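You operate a simulated robot arm through the tools that you are given. There is no shell and no other tool. Be economical: measure what you need, move in short steps, check, and stop when the job is done.

Carry out the task below with a simulated robot arm. There is one attempt and no reset: what you move stays moved.

Task
Take the blue hose end from the shelf under the steel bench and leave it on the lower shelf of the grey steering cart. Open the lower blue drawer, take the clip from the top of the grey bench and leave it in the inside of the lower blue drawer and shut the drawer again. Take the grease brush and leave it in the black catch pan. Push the black cart drawer shut. Stack the black pump labelled "No. 29" from the top of the black cart on top of the black pump marked "No. 34". Take the long carton from the top of the lift table and put it on the top of the black cart. Fetch the red strip and set it on the top of the green tool cart. The order is free. Set down upright: long carton.

The check looks at the end state, three seconds after you hand in, the way a careful person would. Anything else that was tipped, shoved, dropped, spilled or broken makes it a failure.

Robot
A 7-joint arm with a two-finger gripper on a trunk, on a base that drives. Base frame: it is fixed to the floor where the robot stands at the start and does not move with it; the origin is under the middle of the robot, x ahead of it, y to its left, z up; the surface under the hand at the start is at about z = 0.88. Lengths are in m, angles in degrees, forces in N, time in s.
With the tool pointing down near the work surface it reaches from about 0.1 to 0.64 m from the robot's upright axis, wherever it stands. Its first joint turns from -143.0 to 143.0 degrees. Places, roughly: black cart drawer [-4.3, -4, 0.8]; black pump [-4.5, -4, 1]; blue hose end (3x3x4 cm) [0.5, 0.1, 0.3]; catch pan (12x12x6 cm) [0.7, -2.9, 0.9]; clip (2x3x4 cm) [0.4, -2.2, 0.9]; grease brush (3x3x12 cm) [0.3, -2.9, 1]; inside of the lower blue drawer [0.5, -3.3, 0.6]; long carton [-2.5, -2.75, 0.5]; lower blue drawer [0.4, -3.3, 0.6]; lower shelf of the grey steering cart [-1.6, -3.3, 0.2]; red strip (13x6x5 cm) [-3.1, -1.1, 0.6]; top of the black cart [-4.5, -4, 0.9]; top of the green tool cart [-4.6, 1.3, 0.8]. Payload 2.45 kg.
Tool frame: the origin (TCP) lies between the finger pads and is the grasp point; the fingertips stand 0.026 m ahead of it; z points along the fingers, y is the line along which they close. Largest opening 0.096 m; the body of the gripper starts 0.069 m behind the TCP.
Orientation is that of the tool frame in the base frame, as a unit quaternion [w, x, y, z]. With the fingers straight down and closing along the base's y, the tool's x points along the base's -x, its y along +y and its z along -z.

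Tools
- The arm moves only by the tool step_arm. Its argument "deltas" is text: rows parted by semicolons, each of 6 numbers parted by spaces: the shift along the base's x, y, z in units of 25 mm (1.0 is 25 mm), then the turn, a rotation vector about the base's x, y, z in units of 8 degrees (1.0 is 8 degrees). In form: x y z ax ay az; .... A call has 1 to 12 rows; each row shifts and turns the commanded pose from where the row before left it. "hand" is the gripper command, from -1 (shut) to 1 (fully open), values between in proportion, set as the call begins (left out, the last holds). A call with a number of a shift or a turn outside -1 to 1 is refused whole. A row lasts 0.2 s, in which the tool goes at most 0.05 m and 8.6 degrees; a call with a longer step from one row to the next is refused whole, and so is a gripper value outside its range. Where a pose cannot be reached the arm comes as near as it can. A force on the tool above 40 N (or 10 N above the force at the start of the call, whichever is more), or a blocked arm, ends the call early, and 0.2 s more pass. The fingers move at their own pace and stop on an object; they squeeze with about 42 N. The grip force told is the motor's: it shows also when the fingers shut on nothing. Time passes only in rows, and 0.2 s behind the last, so rows that do not move let the fingers close. It gives the time, the measured TCP pose, the force on the tool (base axes), the opening and the grip force at its end, in the units of the frame above (readings bear some noise), with the torque about the TCP (base axes, N m) and any sound that the robot's microphone picked up.
- Cameras (640 x 400 px; columns grow to the right, rows downward): "scene" is now at [0.0282, 0.1652, 1.2948]; the picture's right is [-0.21, -0.98, 0.00], its down [-0.70, 0.15, -0.69] and it looks along [0.68, -0.15, -0.72] (base axes); focal length 265 px, centre (320, 200). "wrist" rides on the gripper at [0.082, 0.003, -0.098] in the tool frame; the picture's right is [-0.04, 1.00, 0.00], its down [-0.73, -0.03, -0.68] and it looks along [-0.68, -0.03, 0.73] (tool axes); focal length 256 px, centre (320, 200). There is no depth. A picture from a camera that has moved, and an enlarged one, comes with that camera's place and axes in the base frame and with its lens.
- grab_frame(camera): a new picture of that camera. It takes no simulated time.
- move_column(by): slides the trunk up (or, below 0, down) by that many m; the arm and the scene camera ride with it, the base frame stays. It gives what a move gives, with no picture.
- steer(legs): drives the robot by 1 to 6 legs, each [ahead, turn to the left] in m and degrees, along the robot's own axes; the way and the turn of a leg run together, so that a leg with both is an arc; at most 1.5 m and 180 degrees a leg. The arm and the cameras ride along, it lands a little off, and it stops where it bumps. It gives what a move gives.
- pan_tilt(pan, tilt): turns the head with the scene camera to pan (to the left, within 155 degrees either way) and tilt (down, from -29 to 69), counted from straight ahead of the robot. It gives what a move gives.
- zoom(camera, box): a new picture of the part [left, top, right, bottom] of that camera's present view, enlarged. It takes no simulated time.
- finish_job(): hands the job in; it is judged then, once.

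Go step by step. Nothing tells you exact positions but the pictures and the camera data: compare them with the known pose of the tool, close in by small moves and look again before you grip or let go. The budget is 217 turns and 198 pictures, counting those below and the enlarged ones. Unless the task says otherwise, let go and move clear before handing in, and close with one line.

The tools are called after "Request:" as a command line: name --argument value ..., lists and objects as JSON in quotes. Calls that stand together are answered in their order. step_arm: Moves the arm, as the interface text tells. Its arguments: {"type":"object","properties":{"deltas":{"type":"string"},"hand":{"type":"number"}},"required":["deltas"]} The other tools are called the same way: move_column (by) slides the trunk up or down; steer (legs) drives the base; pan_tilt (pan, tilt) turns the head that bears the scene camera; grab_frame (camera) takes a picture; zoom (camera, box) takes an enlarged picture of a part of a camera's view; finish_job () hands the job in.

At the start:

```text
time: 0.0
position: [0.5724, 0.1221, 1.0002]
ee_rot: [0.0, 0.001, 1.0, 0.0]
wrist_force: [0.3, -0.5, -0.4]
torque: [0.0, 0.02, -0.02]
finger_gap: 0.096
gripper_force: 0.1
trunk travel left (down, up): [-0.343, 0.297]
robot x, y, heading: [0.0011, -0.0004, 0.1]
head pan, tilt: [-12.3, 46.1]
```

scene: 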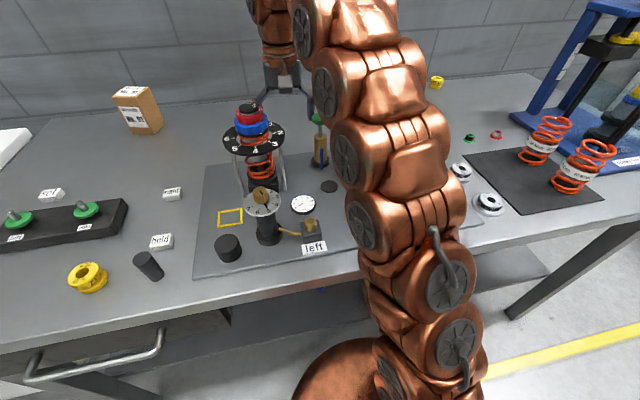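
wrist: 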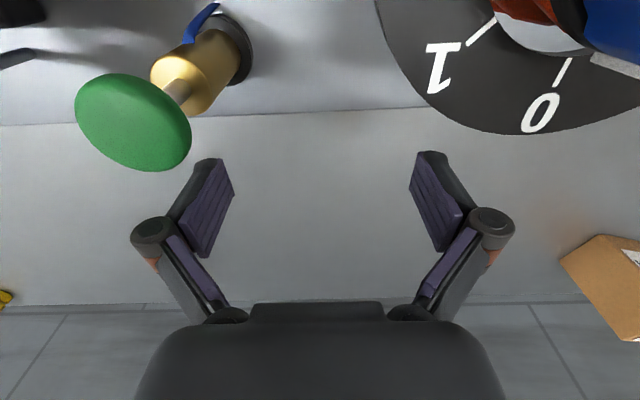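

I see a steel bench with the arm over it; the hose end sits on a shelf below. I'll look around before moving anything.

Request:
pan_tilt --pan -60 --tilt 20

Request:
grab_frame --camera "scene"

Request:
pan_tilt --pan -130 --tilt 20

Request:
grab_frame --camera "scene"

Request:
pan_tilt --pan 130 --tilt 20

Request:
grab_frame --camera "scene"

```text
time: 1.1
position: [0.5728, 0.1233, 0.9993]
ee_rot: [0.0, 0.001, 1.0, 0.0]
wrist_force: [-0.3, 0.7, -0.1]
torque: [0.0, 0.02, 0.03]
finger_gap: 0.0958
gripper_force: 0.1
trunk travel left (down, up): [-0.343, 0.297]
robot x, y, heading: [0.0013, 0.0036, 0.1]
head pan, tilt: [-60.0, 20.0]
```

```text
195 pictures are left
camera scene: at [-0.0037, 0.1018, 1.3349], right [-0.87, -0.5, 0.0], down [-0.17, 0.3, -0.94], along [0.47, -0.81, -0.34], focal length 265 px, centre (320, 200)
```

scene: 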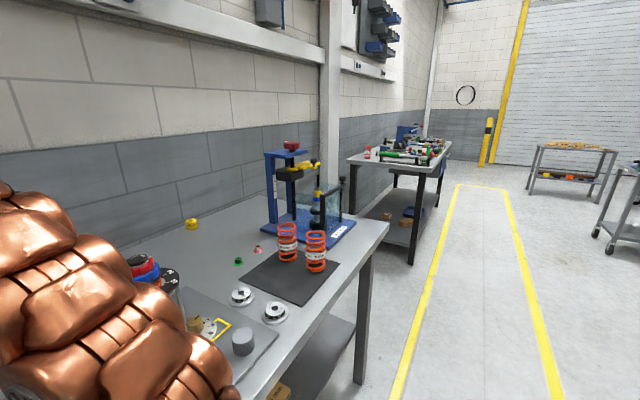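

```text
time: 2.6
position: [0.5718, 0.1223, 1.0006]
ee_rot: [0.0, 0.002, 1.0, 0.0]
wrist_force: [-0.5, 1.1, -0.5]
torque: [0.0, -0.01, 0.0]
finger_gap: 0.0961
gripper_force: 0.1
trunk travel left (down, up): [-0.343, 0.297]
robot x, y, heading: [0.0032, 0.0027, -0.1]
head pan, tilt: [-130.0, 20.0]
```

```text
194 pictures are left
camera scene: at [-0.1102, 0.111, 1.335], right [-0.77, 0.64, 0.0], down [0.22, 0.26, -0.94], along [-0.6, -0.72, -0.34], focal length 265 px, centre (320, 200)
```

scene: 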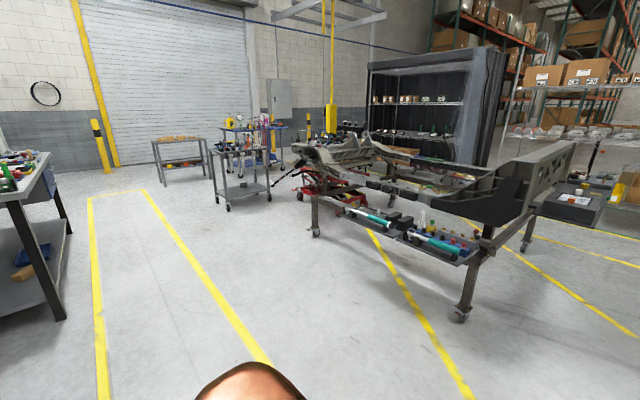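

```text
time: 6.2
position: [0.5726, 0.1233, 0.9992]
ee_rot: [0.001, 0.001, 1.0, 0.0]
wrist_force: [0.2, 0.8, 0.0]
torque: [0.01, -0.01, 0.05]
finger_gap: 0.0959
gripper_force: 0.0
trunk travel left (down, up): [-0.343, 0.297]
robot x, y, heading: [-0.0009, 0.0004, -0.1]
head pan, tilt: [130.0, 20.0]
```

```text
193 pictures are left
camera scene: at [-0.1102, 0.2538, 1.335], right [0.77, 0.64, 0.0], down [0.22, -0.26, -0.94], along [-0.6, 0.72, -0.34], focal length 265 px, centre (320, 200)
```

scene: 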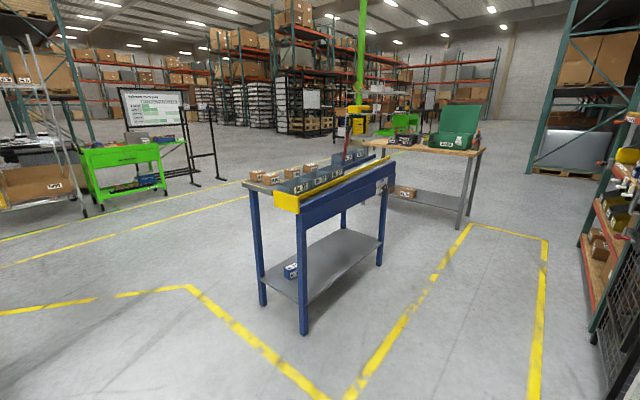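

The workspace is large, with an engine-frame trolley to my right rear. I'll raise the trunk so the hand clears the bench fixtures, then back off.

Request:
move_column --by 0.25

Request:
steer --legs '[[-0.6, 0]]'

Request:
pan_tilt --pan 0 --tilt 45

Request:
grab_frame --camera "scene"

```text
time: 8.8
position: [0.5716, 0.1227, 1.2495]
ee_rot: [0.001, 0.001, 1.0, 0.0]
wrist_force: [0.7, -0.2, -0.3]
torque: [-0.04, 0.02, 0.0]
finger_gap: 0.0958
gripper_force: 0.1
trunk travel left (down, up): [-0.593, 0.047]
robot x, y, heading: [-0.0003, 0.0013, -0.1]
head pan, tilt: [130.0, 20.0]
```

```text
time: 12.2
position: [-0.0294, 0.1216, 1.2505]
ee_rot: [0.0, 0.004, 1.0, 0.0]
wrist_force: [-0.2, -0.7, -0.8]
torque: [0.01, 0.0, 0.0]
finger_gap: 0.0962
gripper_force: 0.1
trunk travel left (down, up): [-0.593, 0.047]
robot x, y, heading: [-0.6071, 0.0015, -0.2]
head pan, tilt: [130.0, 20.0]
```

```text
time: 14.3
position: [-0.0304, 0.122, 1.2489]
ee_rot: [0.001, 0.004, 1.0, 0.0]
wrist_force: [0.6, 0.4, -0.1]
torque: [0.02, 0.01, 0.02]
finger_gap: 0.0959
gripper_force: 0.0
trunk travel left (down, up): [-0.593, 0.047]
robot x, y, heading: [-0.599, 0.0001, 0.0]
head pan, tilt: [0.0, 45.0]
```

```text
192 pictures are left
camera scene: at [-0.5715, 0.1836, 1.5463], right [0.0, -1.0, 0.0], down [-0.71, 0.0, -0.71], along [0.71, 0.0, -0.71], focal length 265 px, centre (320, 200)
```

scene: 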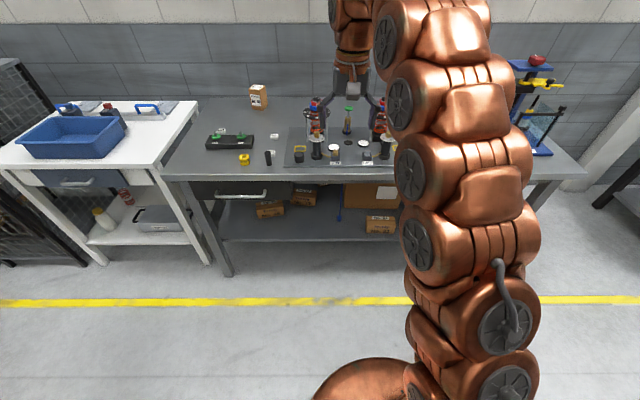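

I'll drop the trunk to see under the bench.

Request:
move_column --by -0.59

Request:
pan_tilt --pan 0 --tilt 28

Request:
grab_frame --camera "scene"

Request:
grab_frame --camera "wrist"

```text
refused: -0.59 is not a number from -0.4 to 0.4
```

```text
time: 15.1
position: [-0.0311, 0.1217, 1.2493]
ee_rot: [0.001, 0.003, 1.0, 0.0]
wrist_force: [0.5, 0.1, 0.5]
torque: [-0.02, -0.02, 0.01]
finger_gap: 0.0964
gripper_force: 0.1
trunk travel left (down, up): [-0.593, 0.047]
robot x, y, heading: [-0.6039, 0.0033, -0.3]
head pan, tilt: [0.0, 28.0]
```

```text
191 pictures are left
camera scene: at [-0.5617, 0.1835, 1.572], right [0.0, -1.0, 0.0], down [-0.47, 0.0, -0.88], along [0.88, 0.0, -0.47], focal length 265 px, centre (320, 200)
```

scene: 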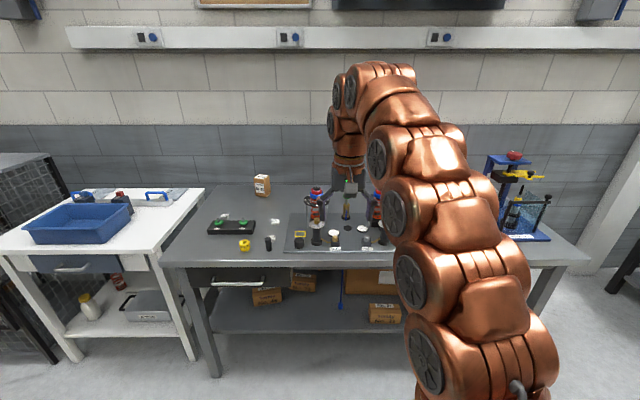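

```text
190 pictures are left
camera wrist: at [-0.1129, 0.1254, 1.3473], right [0.05, 1.0, 0.0], down [0.73, -0.03, 0.68], along [0.68, -0.03, -0.73], focal length 256 px, centre (320, 200)
```

wrist: 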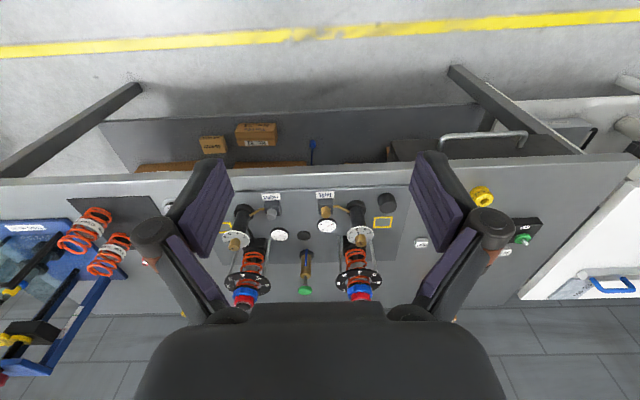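

Request:
move_column --by -0.3

Request:
zoom --camera "wrist" --box '[160, 60, 480, 260]'

Request:
zoom --camera "scene" --box '[200, 140, 440, 290]'

```text
time: 18.1
position: [-0.0306, 0.1213, 0.9496]
ee_rot: [0.001, 0.003, 1.0, 0.0]
wrist_force: [-0.2, 0.5, 0.2]
torque: [0.01, 0.0, 0.0]
finger_gap: 0.0961
gripper_force: 0.0
trunk travel left (down, up): [-0.293, 0.347]
robot x, y, heading: [-0.5985, 0.0008, -0.2]
head pan, tilt: [0.0, 28.0]
```

```text
2.00 times, centred on (320, 160) of wrist
camera zoom: at [-0.1129, 0.1253, 1.0474], right [0.05, 1.0, 0.0], down [0.73, -0.03, 0.68], along [0.68, -0.03, -0.73], focal length 512 px, centre (320, 280)
```

zoom: 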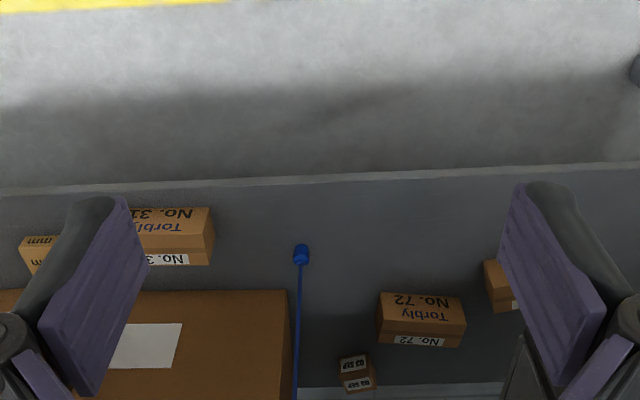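

```text
2.67 times, centred on (320, 215) of scene
camera zoom: at [-0.5617, 0.1835, 1.2721], right [0.0, -1.0, 0.0], down [-0.47, 0.0, -0.88], along [0.88, 0.0, -0.47], focal length 708 px, centre (320, 160)
```

zoom: 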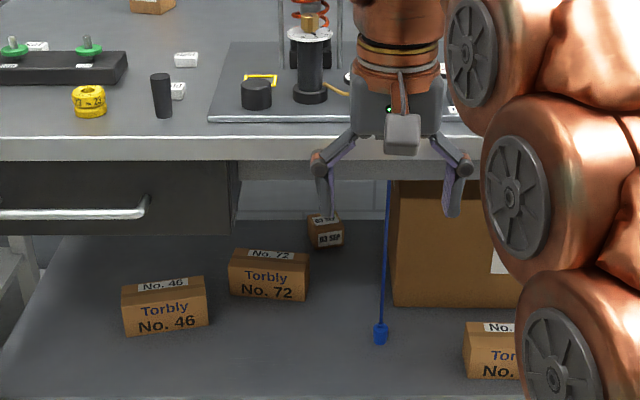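

The hose end hangs on a vertical hose at about (0.49, 0.066, 0.33). I'll lower the trunk fully and tilt the tool 45° forward to reach in under the bench.

Request:
move_column --by -0.29

Request:
step_arm --deltas "0 0 -1 0 -0.9375 0;0 0 -1 0 -0.9375 0;0 0 -1 0 -0.9375 0;0 0 -1 0 -0.9375 0;0 0 -1 0 -0.9375 0;0 0 -1 0 -0.9375 0;0 0 -1 0 0 0;0 0 -1 0 0 0;0 0 -1 0 0 0;0 0 -1 0 0 0" --hand 1

Request:
grab_frame --camera "scene"

Request:
grab_frame --camera "wrist"

```text
time: 21.0
position: [-0.0314, 0.1215, 0.66]
ee_rot: [0.001, 0.003, 1.0, 0.0]
wrist_force: [0.2, 0.5, 0.2]
torque: [0.02, -0.01, 0.0]
finger_gap: 0.096
gripper_force: 0.0
trunk travel left (down, up): [-0.003, 0.637]
robot x, y, heading: [-0.6041, 0.0044, -0.2]
head pan, tilt: [0.0, 28.0]
```

```text
time: 23.2
position: [-0.0297, 0.1224, 0.4101]
ee_rot: [0.382, 0.003, 0.924, 0.001]
wrist_force: [0.6, 0.3, -0.3]
torque: [-0.02, 0.0, 0.0]
finger_gap: 0.0959
gripper_force: 0.0
trunk travel left (down, up): [-0.003, 0.637]
robot x, y, heading: [-0.6007, 0.0039, -0.5]
head pan, tilt: [0.0, 28.0]
```

```text
187 pictures are left
camera scene: at [-0.5617, 0.1835, 0.9821], right [0.0, -1.0, 0.0], down [-0.47, 0.0, -0.88], along [0.88, 0.0, -0.47], focal length 265 px, centre (320, 200)
```

scene: 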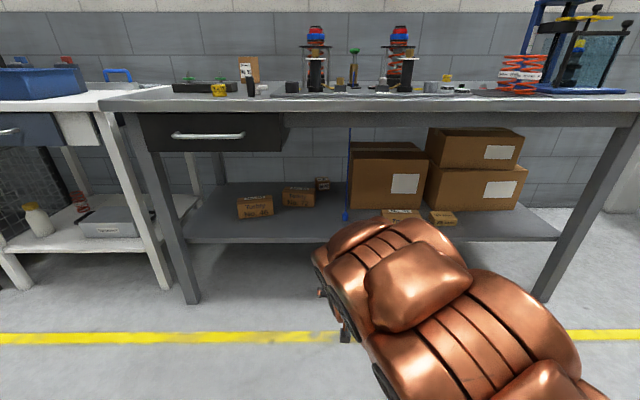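

```text
186 pictures are left
camera wrist: at [-0.1577, 0.1248, 0.4208], right [0.03, 1.0, 0.03], down [0.04, -0.04, 1.0], along [1.0, -0.03, -0.04], focal length 256 px, centre (320, 200)
```

wrist: 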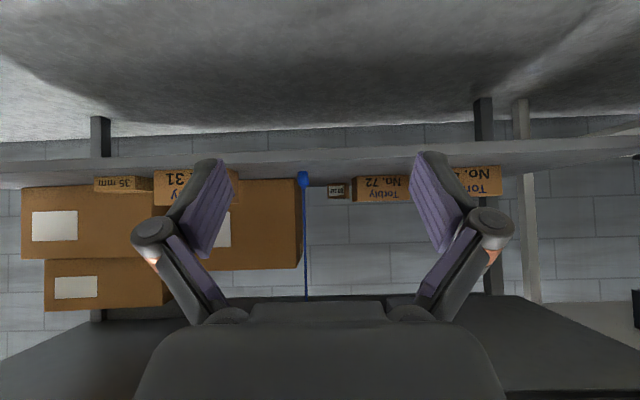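

Request:
step_arm --deltas "0 -1 -1 0 0 0;0 -1 -1 0 0 0;0 -0.3 -1 0 0 0;0 0 -0.2 0 0 0"

Request:
steer --legs '[[0.38, 0]]'

Request:
grab_frame --camera "wrist"

Request:
grab_frame --camera "scene"

```text
time: 24.2
position: [-0.0312, 0.0637, 0.3308]
ee_rot: [0.383, 0.003, 0.924, 0.002]
wrist_force: [0.0, -0.7, -0.9]
torque: [-0.03, 0.04, 0.0]
finger_gap: 0.096
gripper_force: 0.0
trunk travel left (down, up): [-0.003, 0.637]
robot x, y, heading: [-0.6001, 0.0012, -0.3]
head pan, tilt: [0.0, 28.0]
```

```text
time: 26.5
position: [0.3284, 0.064, 0.3294]
ee_rot: [0.379, 0.003, 0.925, 0.001]
wrist_force: [-20.7, -1.9, 22.2]
torque: [-0.34, -0.12, 0.0]
finger_gap: 0.0966
gripper_force: 0.4
trunk travel left (down, up): [-0.003, 0.637]
robot x, y, heading: [-0.2391, -0.0002, 0.0]
head pan, tilt: [0.0, 28.0]
stopped in leg 1: the force on the tool passed its limit at 110 N (the readings are from after the stop); the commanded pose is now the measured one
```

```text
185 pictures are left
camera wrist: at [0.201, 0.0676, 0.3418], right [0.03, 1.0, 0.03], down [0.05, -0.04, 1.0], along [1.0, -0.03, -0.05], focal length 256 px, centre (320, 200)
```

wrist: 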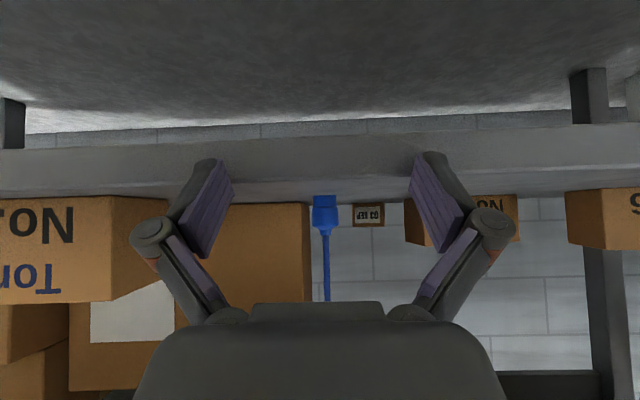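

```text
184 pictures are left
camera scene: at [-0.1998, 0.1823, 0.9821], right [0.0, -1.0, 0.0], down [-0.47, 0.0, -0.88], along [0.88, 0.0, -0.47], focal length 265 px, centre (320, 200)
```

scene: 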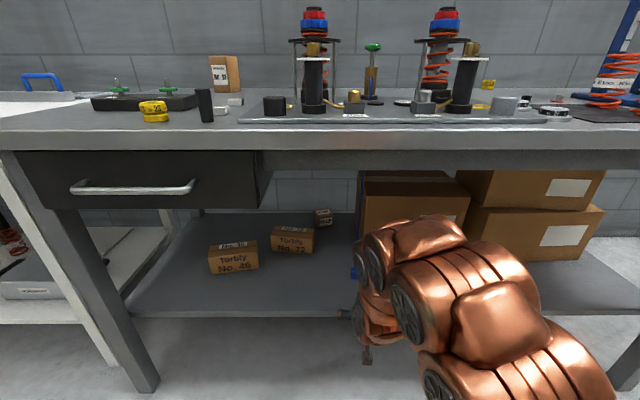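

The fingertips touched the shelf's front edge; the shelf is a bit higher (about 0.315). I'll back off, rise and come in at z≈0.357.

Request:
step_arm --deltas "-1 0 0 0 0 0;0 0 1 0 0 0;0 0 0.3 0 0 0"

Request:
grab_frame --camera "wrist"

```text
time: 27.3
position: [0.3276, 0.0644, 0.3614]
ee_rot: [0.38, 0.001, 0.925, 0.002]
wrist_force: [0.0, 0.5, -0.2]
torque: [0.0, -0.01, -0.05]
finger_gap: 0.096
gripper_force: 0.1
out of reach, approached as far as the arm can: row 1
trunk travel left (down, up): [-0.003, 0.637]
robot x, y, heading: [-0.2392, -0.0006, -0.3]
head pan, tilt: [0.0, 28.0]
```

```text
183 pictures are left
camera wrist: at [0.2007, 0.0678, 0.374], right [0.03, 1.0, 0.03], down [0.05, -0.03, 1.0], along [1.0, -0.03, -0.05], focal length 256 px, centre (320, 200)
```

wrist: 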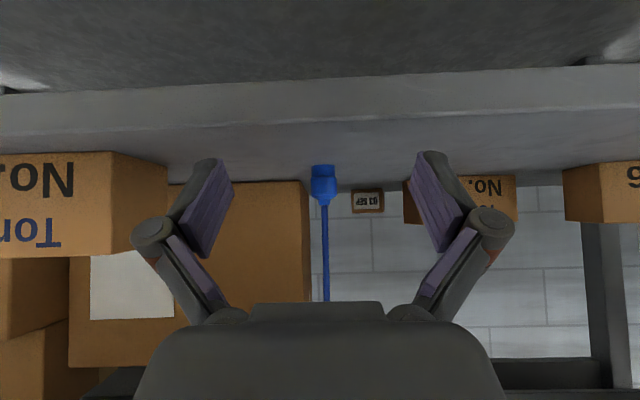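

Request:
steer --legs '[[0.12, 0]]'

Request:
grab_frame --camera "wrist"

Request:
grab_frame --camera "scene"

```text
time: 28.5
position: [0.4482, 0.0644, 0.3613]
ee_rot: [0.378, 0.002, 0.926, 0.002]
wrist_force: [0.1, 0.3, -0.7]
torque: [0.0, 0.01, 0.03]
finger_gap: 0.0959
gripper_force: 0.0
trunk travel left (down, up): [-0.003, 0.637]
robot x, y, heading: [-0.1216, 0.0035, -0.1]
head pan, tilt: [0.0, 28.0]
```

```text
182 pictures are left
camera wrist: at [0.32, 0.0677, 0.3739], right [0.03, 1.0, 0.03], down [0.05, -0.03, 1.0], along [1.0, -0.03, -0.05], focal length 256 px, centre (320, 200)
```

wrist: 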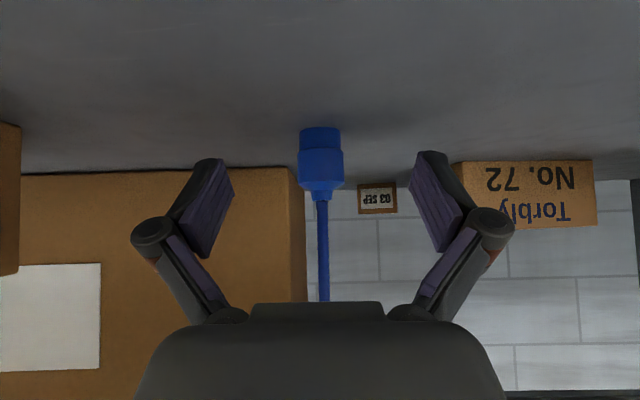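

```text
181 pictures are left
camera scene: at [-0.0791, 0.1822, 0.9821], right [0.0, -1.0, 0.0], down [-0.47, 0.0, -0.88], along [0.88, 0.0, -0.47], focal length 265 px, centre (320, 200)
```

scene: 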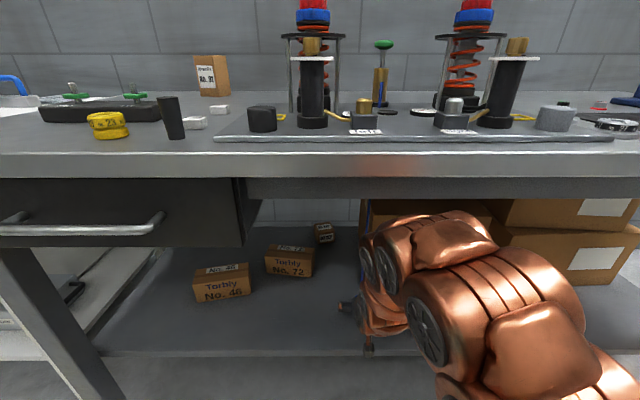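

Request:
step_arm --deltas "0.9 0 0 0 0 0;0.9 -0.1 0 0 0 0;0 0 -0.4 0 0 0"

Request:
grab_frame --camera "wrist"

```text
time: 29.3
position: [0.4926, 0.0613, 0.3511]
ee_rot: [0.378, 0.003, 0.926, 0.001]
wrist_force: [1.3, 0.1, 0.8]
torque: [0.0, -0.02, 0.0]
finger_gap: 0.096
gripper_force: 0.1
trunk travel left (down, up): [-0.003, 0.637]
robot x, y, heading: [-0.1189, 0.0002, -0.3]
head pan, tilt: [0.0, 28.0]
```

```text
180 pictures are left
camera wrist: at [0.365, 0.0647, 0.3637], right [0.03, 1.0, 0.03], down [0.05, -0.03, 1.0], along [1.0, -0.03, -0.05], focal length 256 px, centre (320, 200)
```

wrist: 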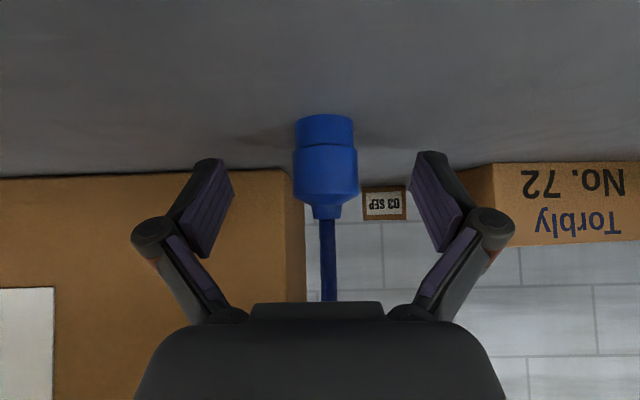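

The hose end is between the fingers; closing.

Request:
step_arm --deltas "0 0 0 0 0 0;0 0 0 0 0 0;0 0 0 0 0 0;0 0 0 0 0 0;0 0 0 0 0 0" --hand -1

Request:
step_arm --deltas "0 0 0.5 0 0 0;0 0 0.5 0 0 0"

Request:
grab_frame --camera "wrist"

```text
time: 30.5
position: [0.4925, 0.0617, 0.3511]
ee_rot: [0.38, 0.002, 0.925, 0.002]
wrist_force: [0.6, -4.3, 9.8]
torque: [-0.25, 0.04, 0.03]
finger_gap: 0.0261
gripper_force: 37.1
trunk travel left (down, up): [-0.003, 0.637]
robot x, y, heading: [-0.1201, 0.0055, 0.0]
head pan, tilt: [0.0, 28.0]
```

```text
time: 31.1
position: [0.4927, 0.063, 0.375]
ee_rot: [0.378, 0.003, 0.926, 0.002]
wrist_force: [-0.8, 0.0, -0.7]
torque: [-0.02, 0.01, -0.01]
finger_gap: 0.0261
gripper_force: 42.0
trunk travel left (down, up): [-0.003, 0.637]
robot x, y, heading: [-0.118, -0.0033, -0.1]
head pan, tilt: [0.0, 28.0]
```

```text
179 pictures are left
camera wrist: at [0.3646, 0.066, 0.3883], right [0.03, 1.0, 0.03], down [0.05, -0.03, 1.0], along [1.0, -0.03, -0.05], focal length 256 px, centre (320, 200)
```

wrist: 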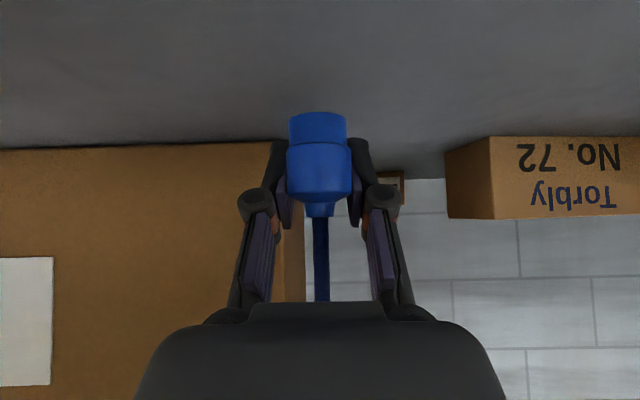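

Held. I'll back out and watch how the hose behaves.

Request:
steer --legs '[[-0.15, 0]]'

Request:
grab_frame --camera "wrist"

Request:
steer --legs '[[-0.4, 0]]'

Request:
grab_frame --camera "wrist"

Request:
grab_frame --camera "scene"

```text
time: 32.5
position: [0.3391, 0.0642, 0.3768]
ee_rot: [0.379, 0.002, 0.925, 0.002]
wrist_force: [-0.6, -0.4, -1.4]
torque: [0.01, -0.05, -0.02]
finger_gap: 0.026
gripper_force: 42.3
trunk travel left (down, up): [-0.003, 0.637]
robot x, y, heading: [-0.2702, -0.0033, 0.3]
head pan, tilt: [0.0, 28.0]
```

```text
178 pictures are left
camera wrist: at [0.2119, 0.0674, 0.3888], right [0.03, 1.0, 0.03], down [0.05, -0.03, 1.0], along [1.0, -0.03, -0.05], focal length 256 px, centre (320, 200)
```

wrist: 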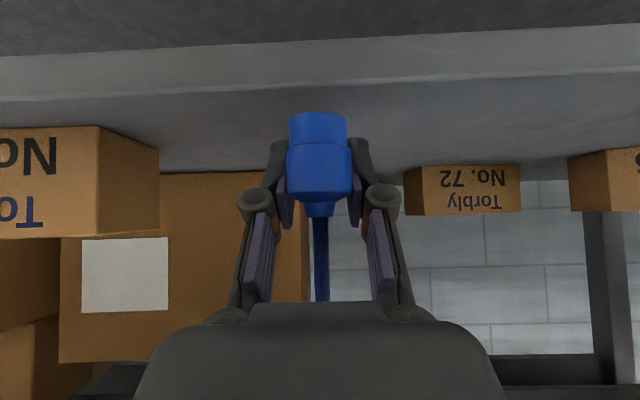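

```text
time: 35.0
position: [-0.0593, 0.0618, 0.3771]
ee_rot: [0.378, 0.003, 0.926, 0.001]
wrist_force: [0.7, -0.4, -1.0]
torque: [-0.01, 0.01, 0.0]
finger_gap: 0.0256
gripper_force: 41.9
trunk travel left (down, up): [-0.003, 0.637]
robot x, y, heading: [-0.6758, 0.0027, -0.2]
head pan, tilt: [0.0, 28.0]
```

```text
177 pictures are left
camera wrist: at [-0.1866, 0.0656, 0.3888], right [0.03, 1.0, 0.03], down [0.05, -0.03, 1.0], along [1.0, -0.03, -0.05], focal length 256 px, centre (320, 200)
```

wrist: 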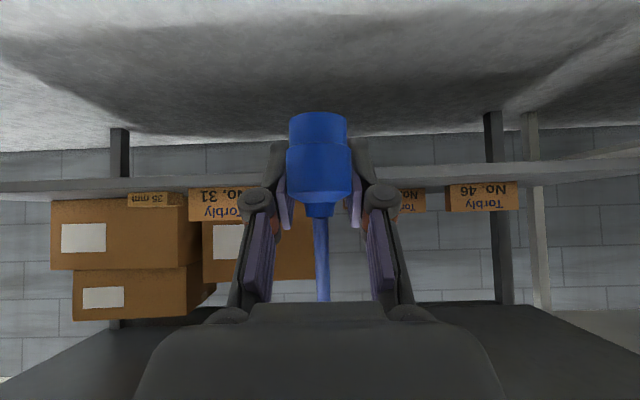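

```text
176 pictures are left
camera scene: at [-0.6306, 0.1824, 0.9821], right [0.0, -1.0, 0.0], down [-0.47, 0.0, -0.88], along [0.88, 0.0, -0.47], focal length 265 px, centre (320, 200)
```

scene: 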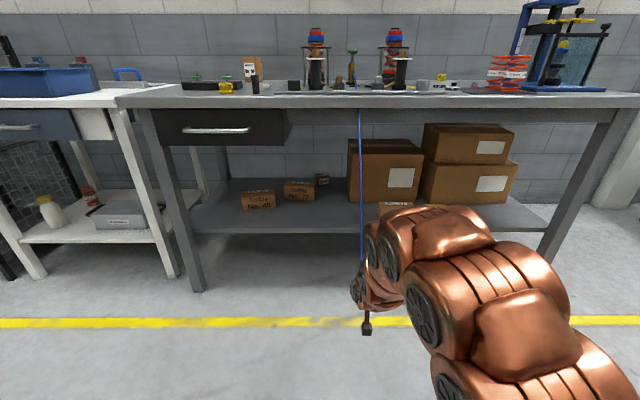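

The hose pays out freely with no pull. I'll turn right and drive down the aisle toward the grey steering cart at (-1.6, -3.3).

Request:
steer --legs '[[0, -90]]'

Request:
pan_tilt --pan 0 --tilt 20

Request:
grab_frame --camera "scene"

Request:
pan_tilt --pan 50 --tilt 20

Request:
grab_frame --camera "scene"

```text
time: 39.3
position: [-0.6192, -0.6117, 0.3762]
ee_rot: [0.267, 0.661, 0.648, -0.269]
wrist_force: [-0.2, -0.4, -0.9]
torque: [0.0, 0.0, 0.01]
finger_gap: 0.0258
gripper_force: 41.2
trunk travel left (down, up): [-0.003, 0.637]
robot x, y, heading: [-0.6744, 0.0012, -90.9]
head pan, tilt: [0.0, 28.0]
```

```text
time: 40.0
position: [-0.6186, -0.6126, 0.3766]
ee_rot: [0.266, 0.661, 0.648, -0.268]
wrist_force: [-0.8, 0.1, -1.9]
torque: [0.0, -0.01, 0.01]
finger_gap: 0.0257
gripper_force: 41.8
trunk travel left (down, up): [-0.003, 0.637]
robot x, y, heading: [-0.6721, 0.0014, -90.8]
head pan, tilt: [0.0, 20.0]
```

```text
175 pictures are left
camera scene: at [-0.4912, -0.0455, 0.9949], right [-1.0, 0.02, 0.0], down [0.01, 0.34, -0.94], along [-0.02, -0.94, -0.34], focal length 265 px, centre (320, 200)
```

scene: 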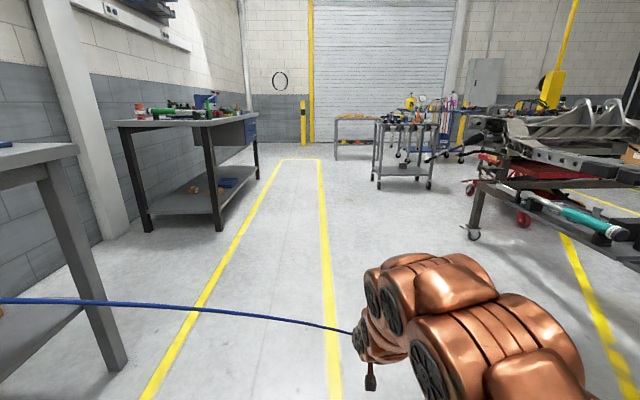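

```text
time: 41.1
position: [-0.618, -0.6128, 0.3763]
ee_rot: [0.268, 0.661, 0.648, -0.268]
wrist_force: [0.3, 0.2, -1.0]
torque: [-0.02, 0.01, 0.01]
finger_gap: 0.0254
gripper_force: 42.3
trunk travel left (down, up): [-0.003, 0.637]
robot x, y, heading: [-0.6747, -0.0008, -91.2]
head pan, tilt: [50.0, 20.0]
```

```text
174 pictures are left
camera scene: at [-0.4194, -0.0134, 0.995], right [-0.66, -0.76, 0.0], down [-0.26, 0.22, -0.94], along [0.71, -0.62, -0.34], focal length 265 px, centre (320, 200)
```

scene: 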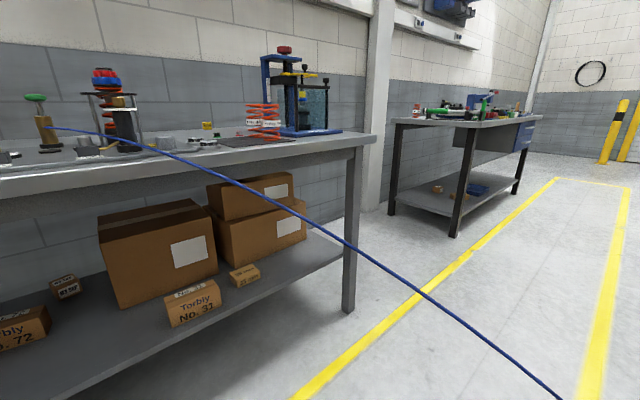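

Request:
steer --legs '[[1.5, 0], [0.5, 0]]'

Request:
pan_tilt --pan -25 --tilt 25

Request:
grab_frame --camera "scene"

Request:
pan_tilt --pan 35 --tilt 20

Request:
grab_frame --camera "scene"

```text
time: 51.2
position: [-0.6773, -2.6418, 0.3757]
ee_rot: [0.266, 0.664, 0.645, -0.27]
wrist_force: [0.6, 0.1, -0.5]
torque: [-0.05, 0.0, 0.04]
finger_gap: 0.0257
gripper_force: 42.5
trunk travel left (down, up): [-0.003, 0.637]
robot x, y, heading: [-0.7208, -2.024, -91.5]
head pan, tilt: [50.0, 20.0]
```

```text
time: 52.7
position: [-0.6767, -2.642, 0.3759]
ee_rot: [0.265, 0.665, 0.644, -0.27]
wrist_force: [0.3, -0.6, -1.6]
torque: [0.01, 0.0, -0.01]
finger_gap: 0.0258
gripper_force: 41.8
trunk travel left (down, up): [-0.003, 0.637]
robot x, y, heading: [-0.7258, -2.0252, -91.6]
head pan, tilt: [-25.0, 25.0]
```

```text
173 pictures are left
camera scene: at [-0.5807, -2.0664, 0.9869], right [-0.9, 0.45, 0.0], down [0.19, 0.38, -0.91], along [-0.4, -0.81, -0.42], focal length 265 px, centre (320, 200)
```

scene: 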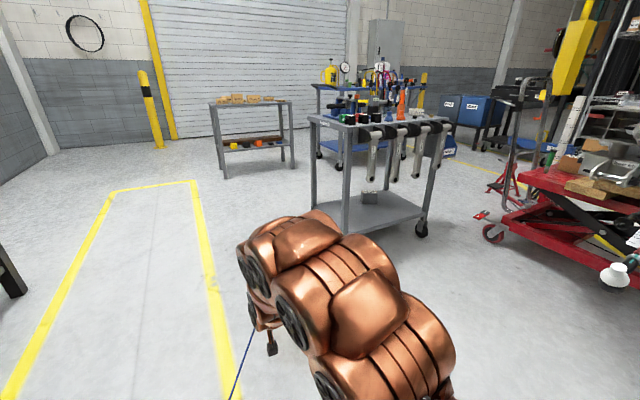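

```text
time: 54.0
position: [-0.6748, -2.6414, 0.3757]
ee_rot: [0.266, 0.664, 0.645, -0.27]
wrist_force: [0.3, 0.7, -1.0]
torque: [0.02, 0.04, -0.01]
finger_gap: 0.0258
gripper_force: 42.1
trunk travel left (down, up): [-0.003, 0.637]
robot x, y, heading: [-0.7225, -2.0272, -92.1]
head pan, tilt: [35.0, 20.0]
```

```text
172 pictures are left
camera scene: at [-0.4883, -2.0616, 0.995], right [-0.83, -0.55, 0.0], down [-0.19, 0.29, -0.94], along [0.52, -0.78, -0.34], focal length 265 px, centre (320, 200)
```

scene: 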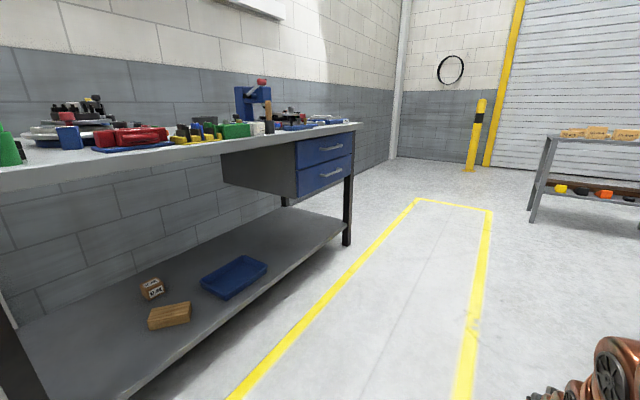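

The cart's lower shelf is open at its +x end, while tools hang along its front. I'll park to the +x side at about (-0.45, -3.38) and face it.

Request:
steer --legs '[[0, 13], [1.37, 0], [0, -101]]'

Request:
pan_tilt --pan 0 --tilt 35

Request:
grab_frame --camera "scene"

Request:
grab_frame --camera "wrist"

```text
time: 65.9
position: [-1.065, -3.4327, 0.3761]
ee_rot: [0.004, 0.926, 0.003, -0.377]
wrist_force: [-0.3, -0.1, -0.6]
torque: [0.01, 0.01, 0.0]
finger_gap: 0.0257
gripper_force: 42.1
trunk travel left (down, up): [-0.003, 0.637]
robot x, y, heading: [-0.4518, -3.3631, -179.3]
head pan, tilt: [35.0, 20.0]
```

```text
time: 66.9
position: [-1.0655, -3.4338, 0.3759]
ee_rot: [0.004, 0.926, 0.003, -0.378]
wrist_force: [0.7, -0.7, -0.5]
torque: [-0.02, 0.03, 0.01]
finger_gap: 0.0258
gripper_force: 42.0
trunk travel left (down, up): [-0.003, 0.637]
robot x, y, heading: [-0.4533, -3.3646, -179.5]
head pan, tilt: [0.0, 35.0]
```

```text
171 pictures are left
camera scene: at [-0.4902, -3.5481, 0.9711], right [-0.01, 1.0, 0.0], down [0.57, 0.01, -0.82], along [-0.82, -0.01, -0.57], focal length 265 px, centre (320, 200)
```

scene: 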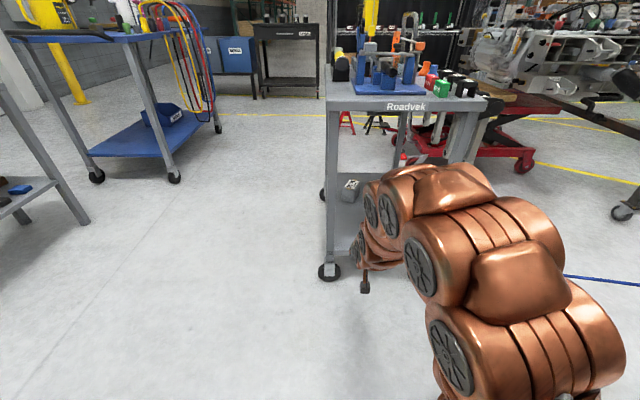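

```text
170 pictures are left
camera wrist: at [-0.9389, -3.4356, 0.3886], right [-0.02, -1.0, 0.03], down [-0.05, 0.03, 1.0], along [-1.0, 0.02, -0.05], focal length 256 px, centre (320, 200)
```

wrist: 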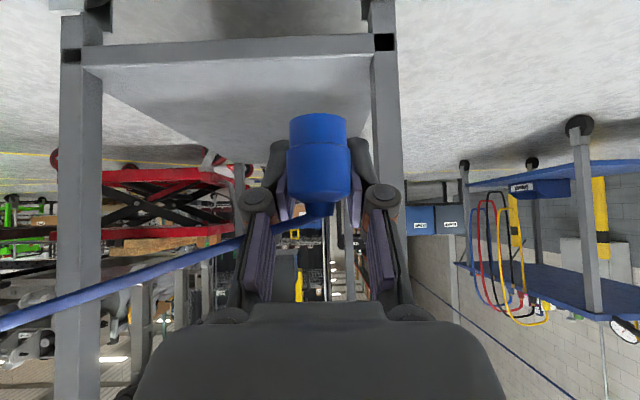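

Request:
step_arm --deltas "0 1 -0.7 0 0 0;0 1 -0.7 0 0 0;0 1 -0.7 0 0 0;0 1 -0.7 0 0 0"

Request:
steer --legs '[[0.2, 0]]'

Request:
grab_frame --camera "wrist"

Request:
grab_frame --camera "scene"

```text
time: 67.9
position: [-1.0642, -3.3319, 0.3067]
ee_rot: [0.004, 0.926, 0.004, -0.379]
wrist_force: [-0.6, 0.8, -2.1]
torque: [0.02, -0.04, 0.01]
finger_gap: 0.0259
gripper_force: 41.7
trunk travel left (down, up): [-0.003, 0.637]
robot x, y, heading: [-0.4549, -3.365, -179.4]
head pan, tilt: [0.0, 35.0]
```

```text
time: 69.5
position: [-1.2651, -3.3345, 0.3078]
ee_rot: [0.004, 0.926, 0.004, -0.378]
wrist_force: [-0.5, -0.2, -1.2]
torque: [-0.01, 0.0, 0.01]
finger_gap: 0.0256
gripper_force: 42.3
trunk travel left (down, up): [-0.003, 0.637]
robot x, y, heading: [-0.6569, -3.3666, -179.2]
head pan, tilt: [0.0, 35.0]
```

```text
169 pictures are left
camera wrist: at [-1.1389, -3.3362, 0.3195], right [-0.02, -1.0, 0.03], down [-0.05, 0.03, 1.0], along [-1.0, 0.02, -0.05], focal length 256 px, centre (320, 200)
```

wrist: 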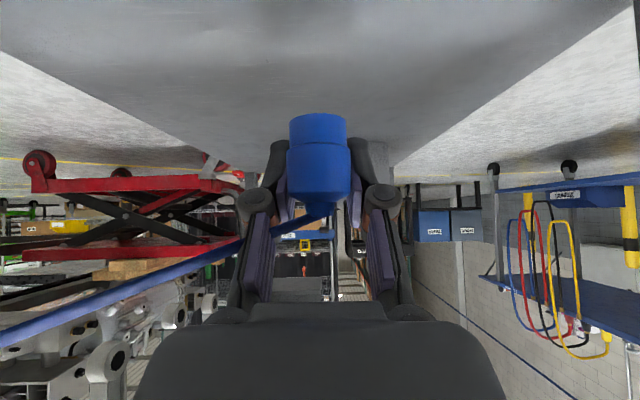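

```text
168 pictures are left
camera scene: at [-0.6914, -3.5501, 0.9711], right [-0.01, 1.0, 0.0], down [0.57, 0.01, -0.82], along [-0.82, -0.01, -0.57], focal length 265 px, centre (320, 200)
```

scene: 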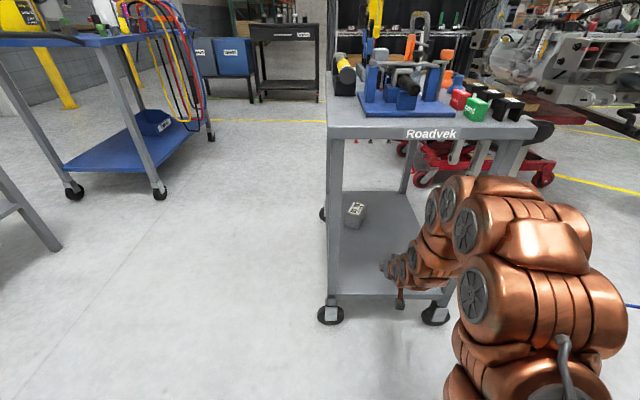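

Request:
step_arm --deltas "-1 0 0 0 0 0;-1 0 0 0 0 0"

Request:
zoom --camera "scene" --box '[300, 100, 620, 300]'

Request:
grab_frame --camera "wrist"

```text
time: 70.1
position: [-1.3148, -3.3336, 0.3081]
ee_rot: [0.004, 0.926, 0.003, -0.378]
wrist_force: [-1.0, -0.4, -1.6]
torque: [0.02, 0.03, 0.0]
finger_gap: 0.0259
gripper_force: 41.8
trunk travel left (down, up): [-0.003, 0.637]
robot x, y, heading: [-0.6565, -3.3679, -179.3]
head pan, tilt: [0.0, 35.0]
```

```text
2.00 times, centred on (460, 200) of scene
camera zoom: at [-0.6915, -3.5501, 0.9711], right [-0.01, 1.0, 0.0], down [0.57, 0.01, -0.82], along [-0.82, -0.01, -0.57], focal length 531 px, centre (40, 200)
```

zoom: 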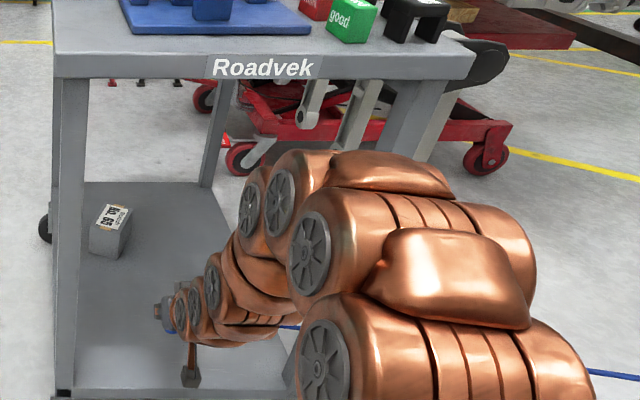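

```text
166 pictures are left
camera wrist: at [-1.1887, -3.3365, 0.3203], right [-0.02, -1.0, 0.03], down [-0.05, 0.03, 1.0], along [-1.0, 0.02, -0.05], focal length 256 px, centre (320, 200)
```

wrist: 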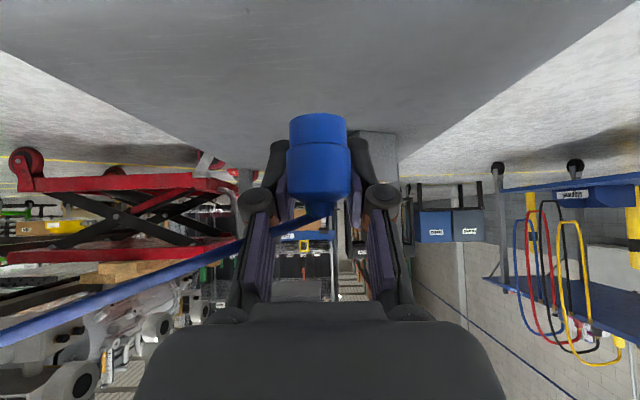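

Request:
step_arm --deltas "-1 0 0 0 0 0;-1 0 0 0 0 0;-0.8 0 0 0 0 0;0 0 -1 0 0 0;0 0 -1 0 0 0"

Request:
grab_frame --camera "wrist"

Request:
zoom --camera "scene" --box '[300, 100, 620, 300]'

```text
time: 71.3
position: [-1.3842, -3.3359, 0.2565]
ee_rot: [0.004, 0.926, 0.003, -0.378]
wrist_force: [0.6, 0.5, -0.7]
torque: [-0.01, 0.0, 0.0]
finger_gap: 0.0257
gripper_force: 41.5
trunk travel left (down, up): [-0.003, 0.637]
robot x, y, heading: [-0.6583, -3.3685, -179.6]
head pan, tilt: [0.0, 35.0]
```

```text
165 pictures are left
camera wrist: at [-1.2591, -3.3383, 0.2692], right [-0.02, -1.0, 0.03], down [-0.05, 0.03, 1.0], along [-1.0, 0.02, -0.05], focal length 256 px, centre (320, 200)
```

wrist: 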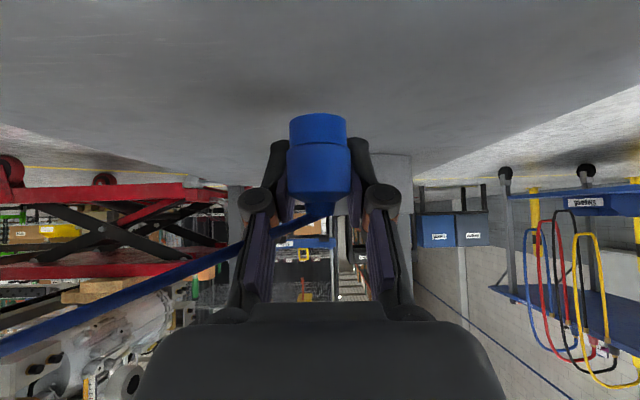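

```text
2.00 times, centred on (460, 200) of scene
camera zoom: at [-0.6914, -3.5501, 0.9711], right [-0.01, 1.0, 0.0], down [0.57, 0.01, -0.82], along [-0.82, -0.01, -0.57], focal length 531 px, centre (40, 200)
```

zoom: 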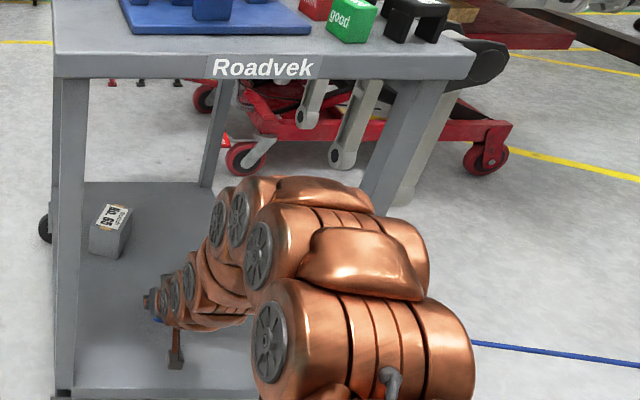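

Request:
step_arm --deltas "0 0 -0.3 0 0 0;0 0 -0.3 0 0 0;0 0 -0.2 0 0 0"

Request:
zoom --camera "wrist" --box '[220, 60, 420, 185]'

```text
time: 72.1
position: [-1.3869, -3.3354, 0.2363]
ee_rot: [0.004, 0.926, 0.004, -0.378]
wrist_force: [-0.3, 0.1, -1.3]
torque: [-0.02, 0.04, 0.0]
finger_gap: 0.0257
gripper_force: 42.3
trunk travel left (down, up): [-0.003, 0.637]
robot x, y, heading: [-0.6534, -3.3654, -179.3]
head pan, tilt: [0.0, 35.0]
```

```text
3.20 times, centred on (320, 122) of wrist
camera zoom: at [-1.2595, -3.3373, 0.2496], right [-0.02, -1.0, 0.03], down [-0.05, 0.03, 1.0], along [-1.0, 0.02, -0.05], focal length 819 px, centre (320, 448)
```

zoom: 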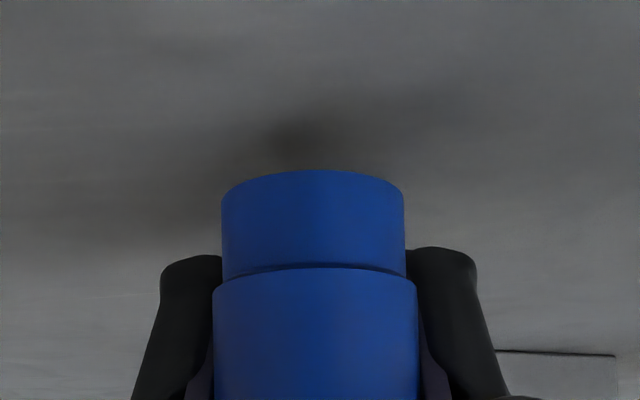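

Request:
step_arm --deltas "0 0 -0.2 0 0 0;0 0 -0.2 0 0 0"

Request:
zoom --camera "wrist" --box '[220, 60, 420, 185]'

```text
time: 72.7
position: [-1.386, -3.3341, 0.2269]
ee_rot: [0.004, 0.926, 0.004, -0.378]
wrist_force: [2.0, 0.0, 2.2]
torque: [0.04, 0.0, 0.0]
finger_gap: 0.0257
gripper_force: 42.3
trunk travel left (down, up): [-0.003, 0.637]
robot x, y, heading: [-0.652, -3.3676, -179.4]
head pan, tilt: [0.0, 35.0]
```

```text
3.20 times, centred on (320, 122) of wrist
camera zoom: at [-1.2595, -3.337, 0.2401], right [-0.02, -1.0, 0.03], down [-0.05, 0.03, 1.0], along [-1.0, 0.02, -0.05], focal length 819 px, centre (320, 448)
```

zoom: 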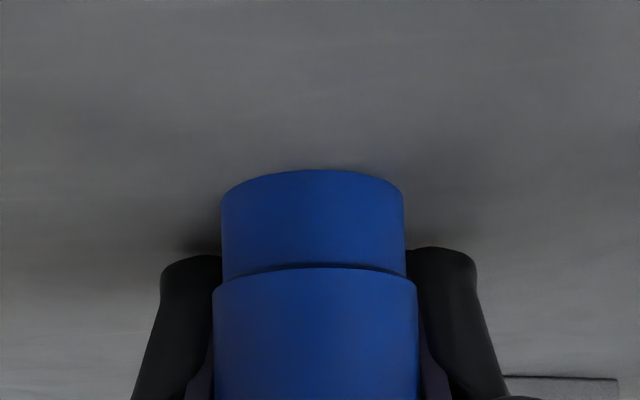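

Contact starts to show in the force; I'll release here, then retract the fingers backward.

Request:
step_arm --deltas "0 0 0 0 0 0;0 0 0 0 0 0;0 0 0 0 0 0;0 0 0 0 0 0" --hand 0.6

Request:
grab_frame --camera "wrist"

```text
time: 73.7
position: [-1.3871, -3.3347, 0.2283]
ee_rot: [0.005, 0.926, 0.004, -0.378]
wrist_force: [0.7, -0.1, 1.1]
torque: [-0.01, 0.01, 0.01]
finger_gap: 0.0766
gripper_force: 0.0
trunk travel left (down, up): [-0.003, 0.637]
robot x, y, heading: [-0.6503, -3.3682, -179.1]
head pan, tilt: [0.0, 35.0]
```

```text
161 pictures are left
camera wrist: at [-1.2595, -3.337, 0.24], right [-0.02, -1.0, 0.03], down [-0.05, 0.03, 1.0], along [-1.0, 0.02, -0.05], focal length 256 px, centre (320, 200)
```

wrist: 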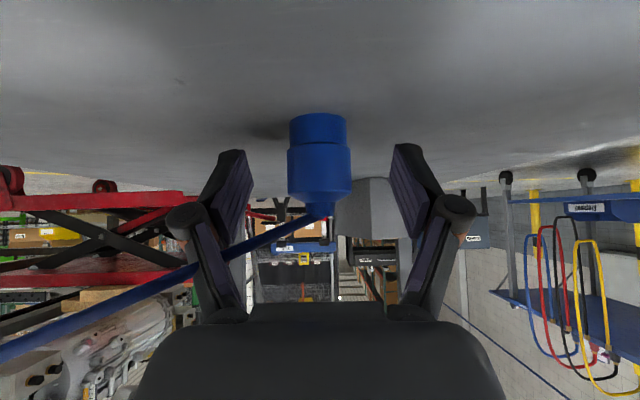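

Request:
step_arm --deltas "0.5 0 0 0 0 0;0.5 0 0 0 0 0;0.5 0 0 0 0 0" --hand 0.6

Request:
grab_frame --camera "wrist"

```text
time: 74.5
position: [-1.3484, -3.3346, 0.2265]
ee_rot: [0.004, 0.926, 0.004, -0.377]
wrist_force: [-0.8, 0.2, 0.4]
torque: [-0.01, 0.0, 0.01]
finger_gap: 0.0768
gripper_force: 0.1
trunk travel left (down, up): [-0.003, 0.637]
robot x, y, heading: [-0.6522, -3.3698, -179.3]
head pan, tilt: [0.0, 35.0]
```

```text
160 pictures are left
camera wrist: at [-1.2215, -3.3369, 0.2398], right [-0.02, -1.0, 0.03], down [-0.05, 0.03, 1.0], along [-1.0, 0.02, -0.05], focal length 256 px, centre (320, 200)
```

wrist: 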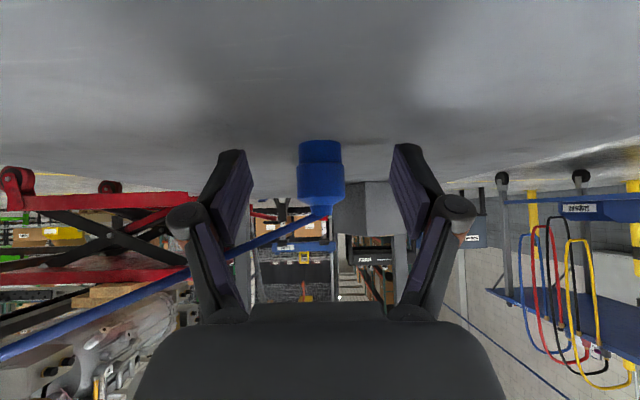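

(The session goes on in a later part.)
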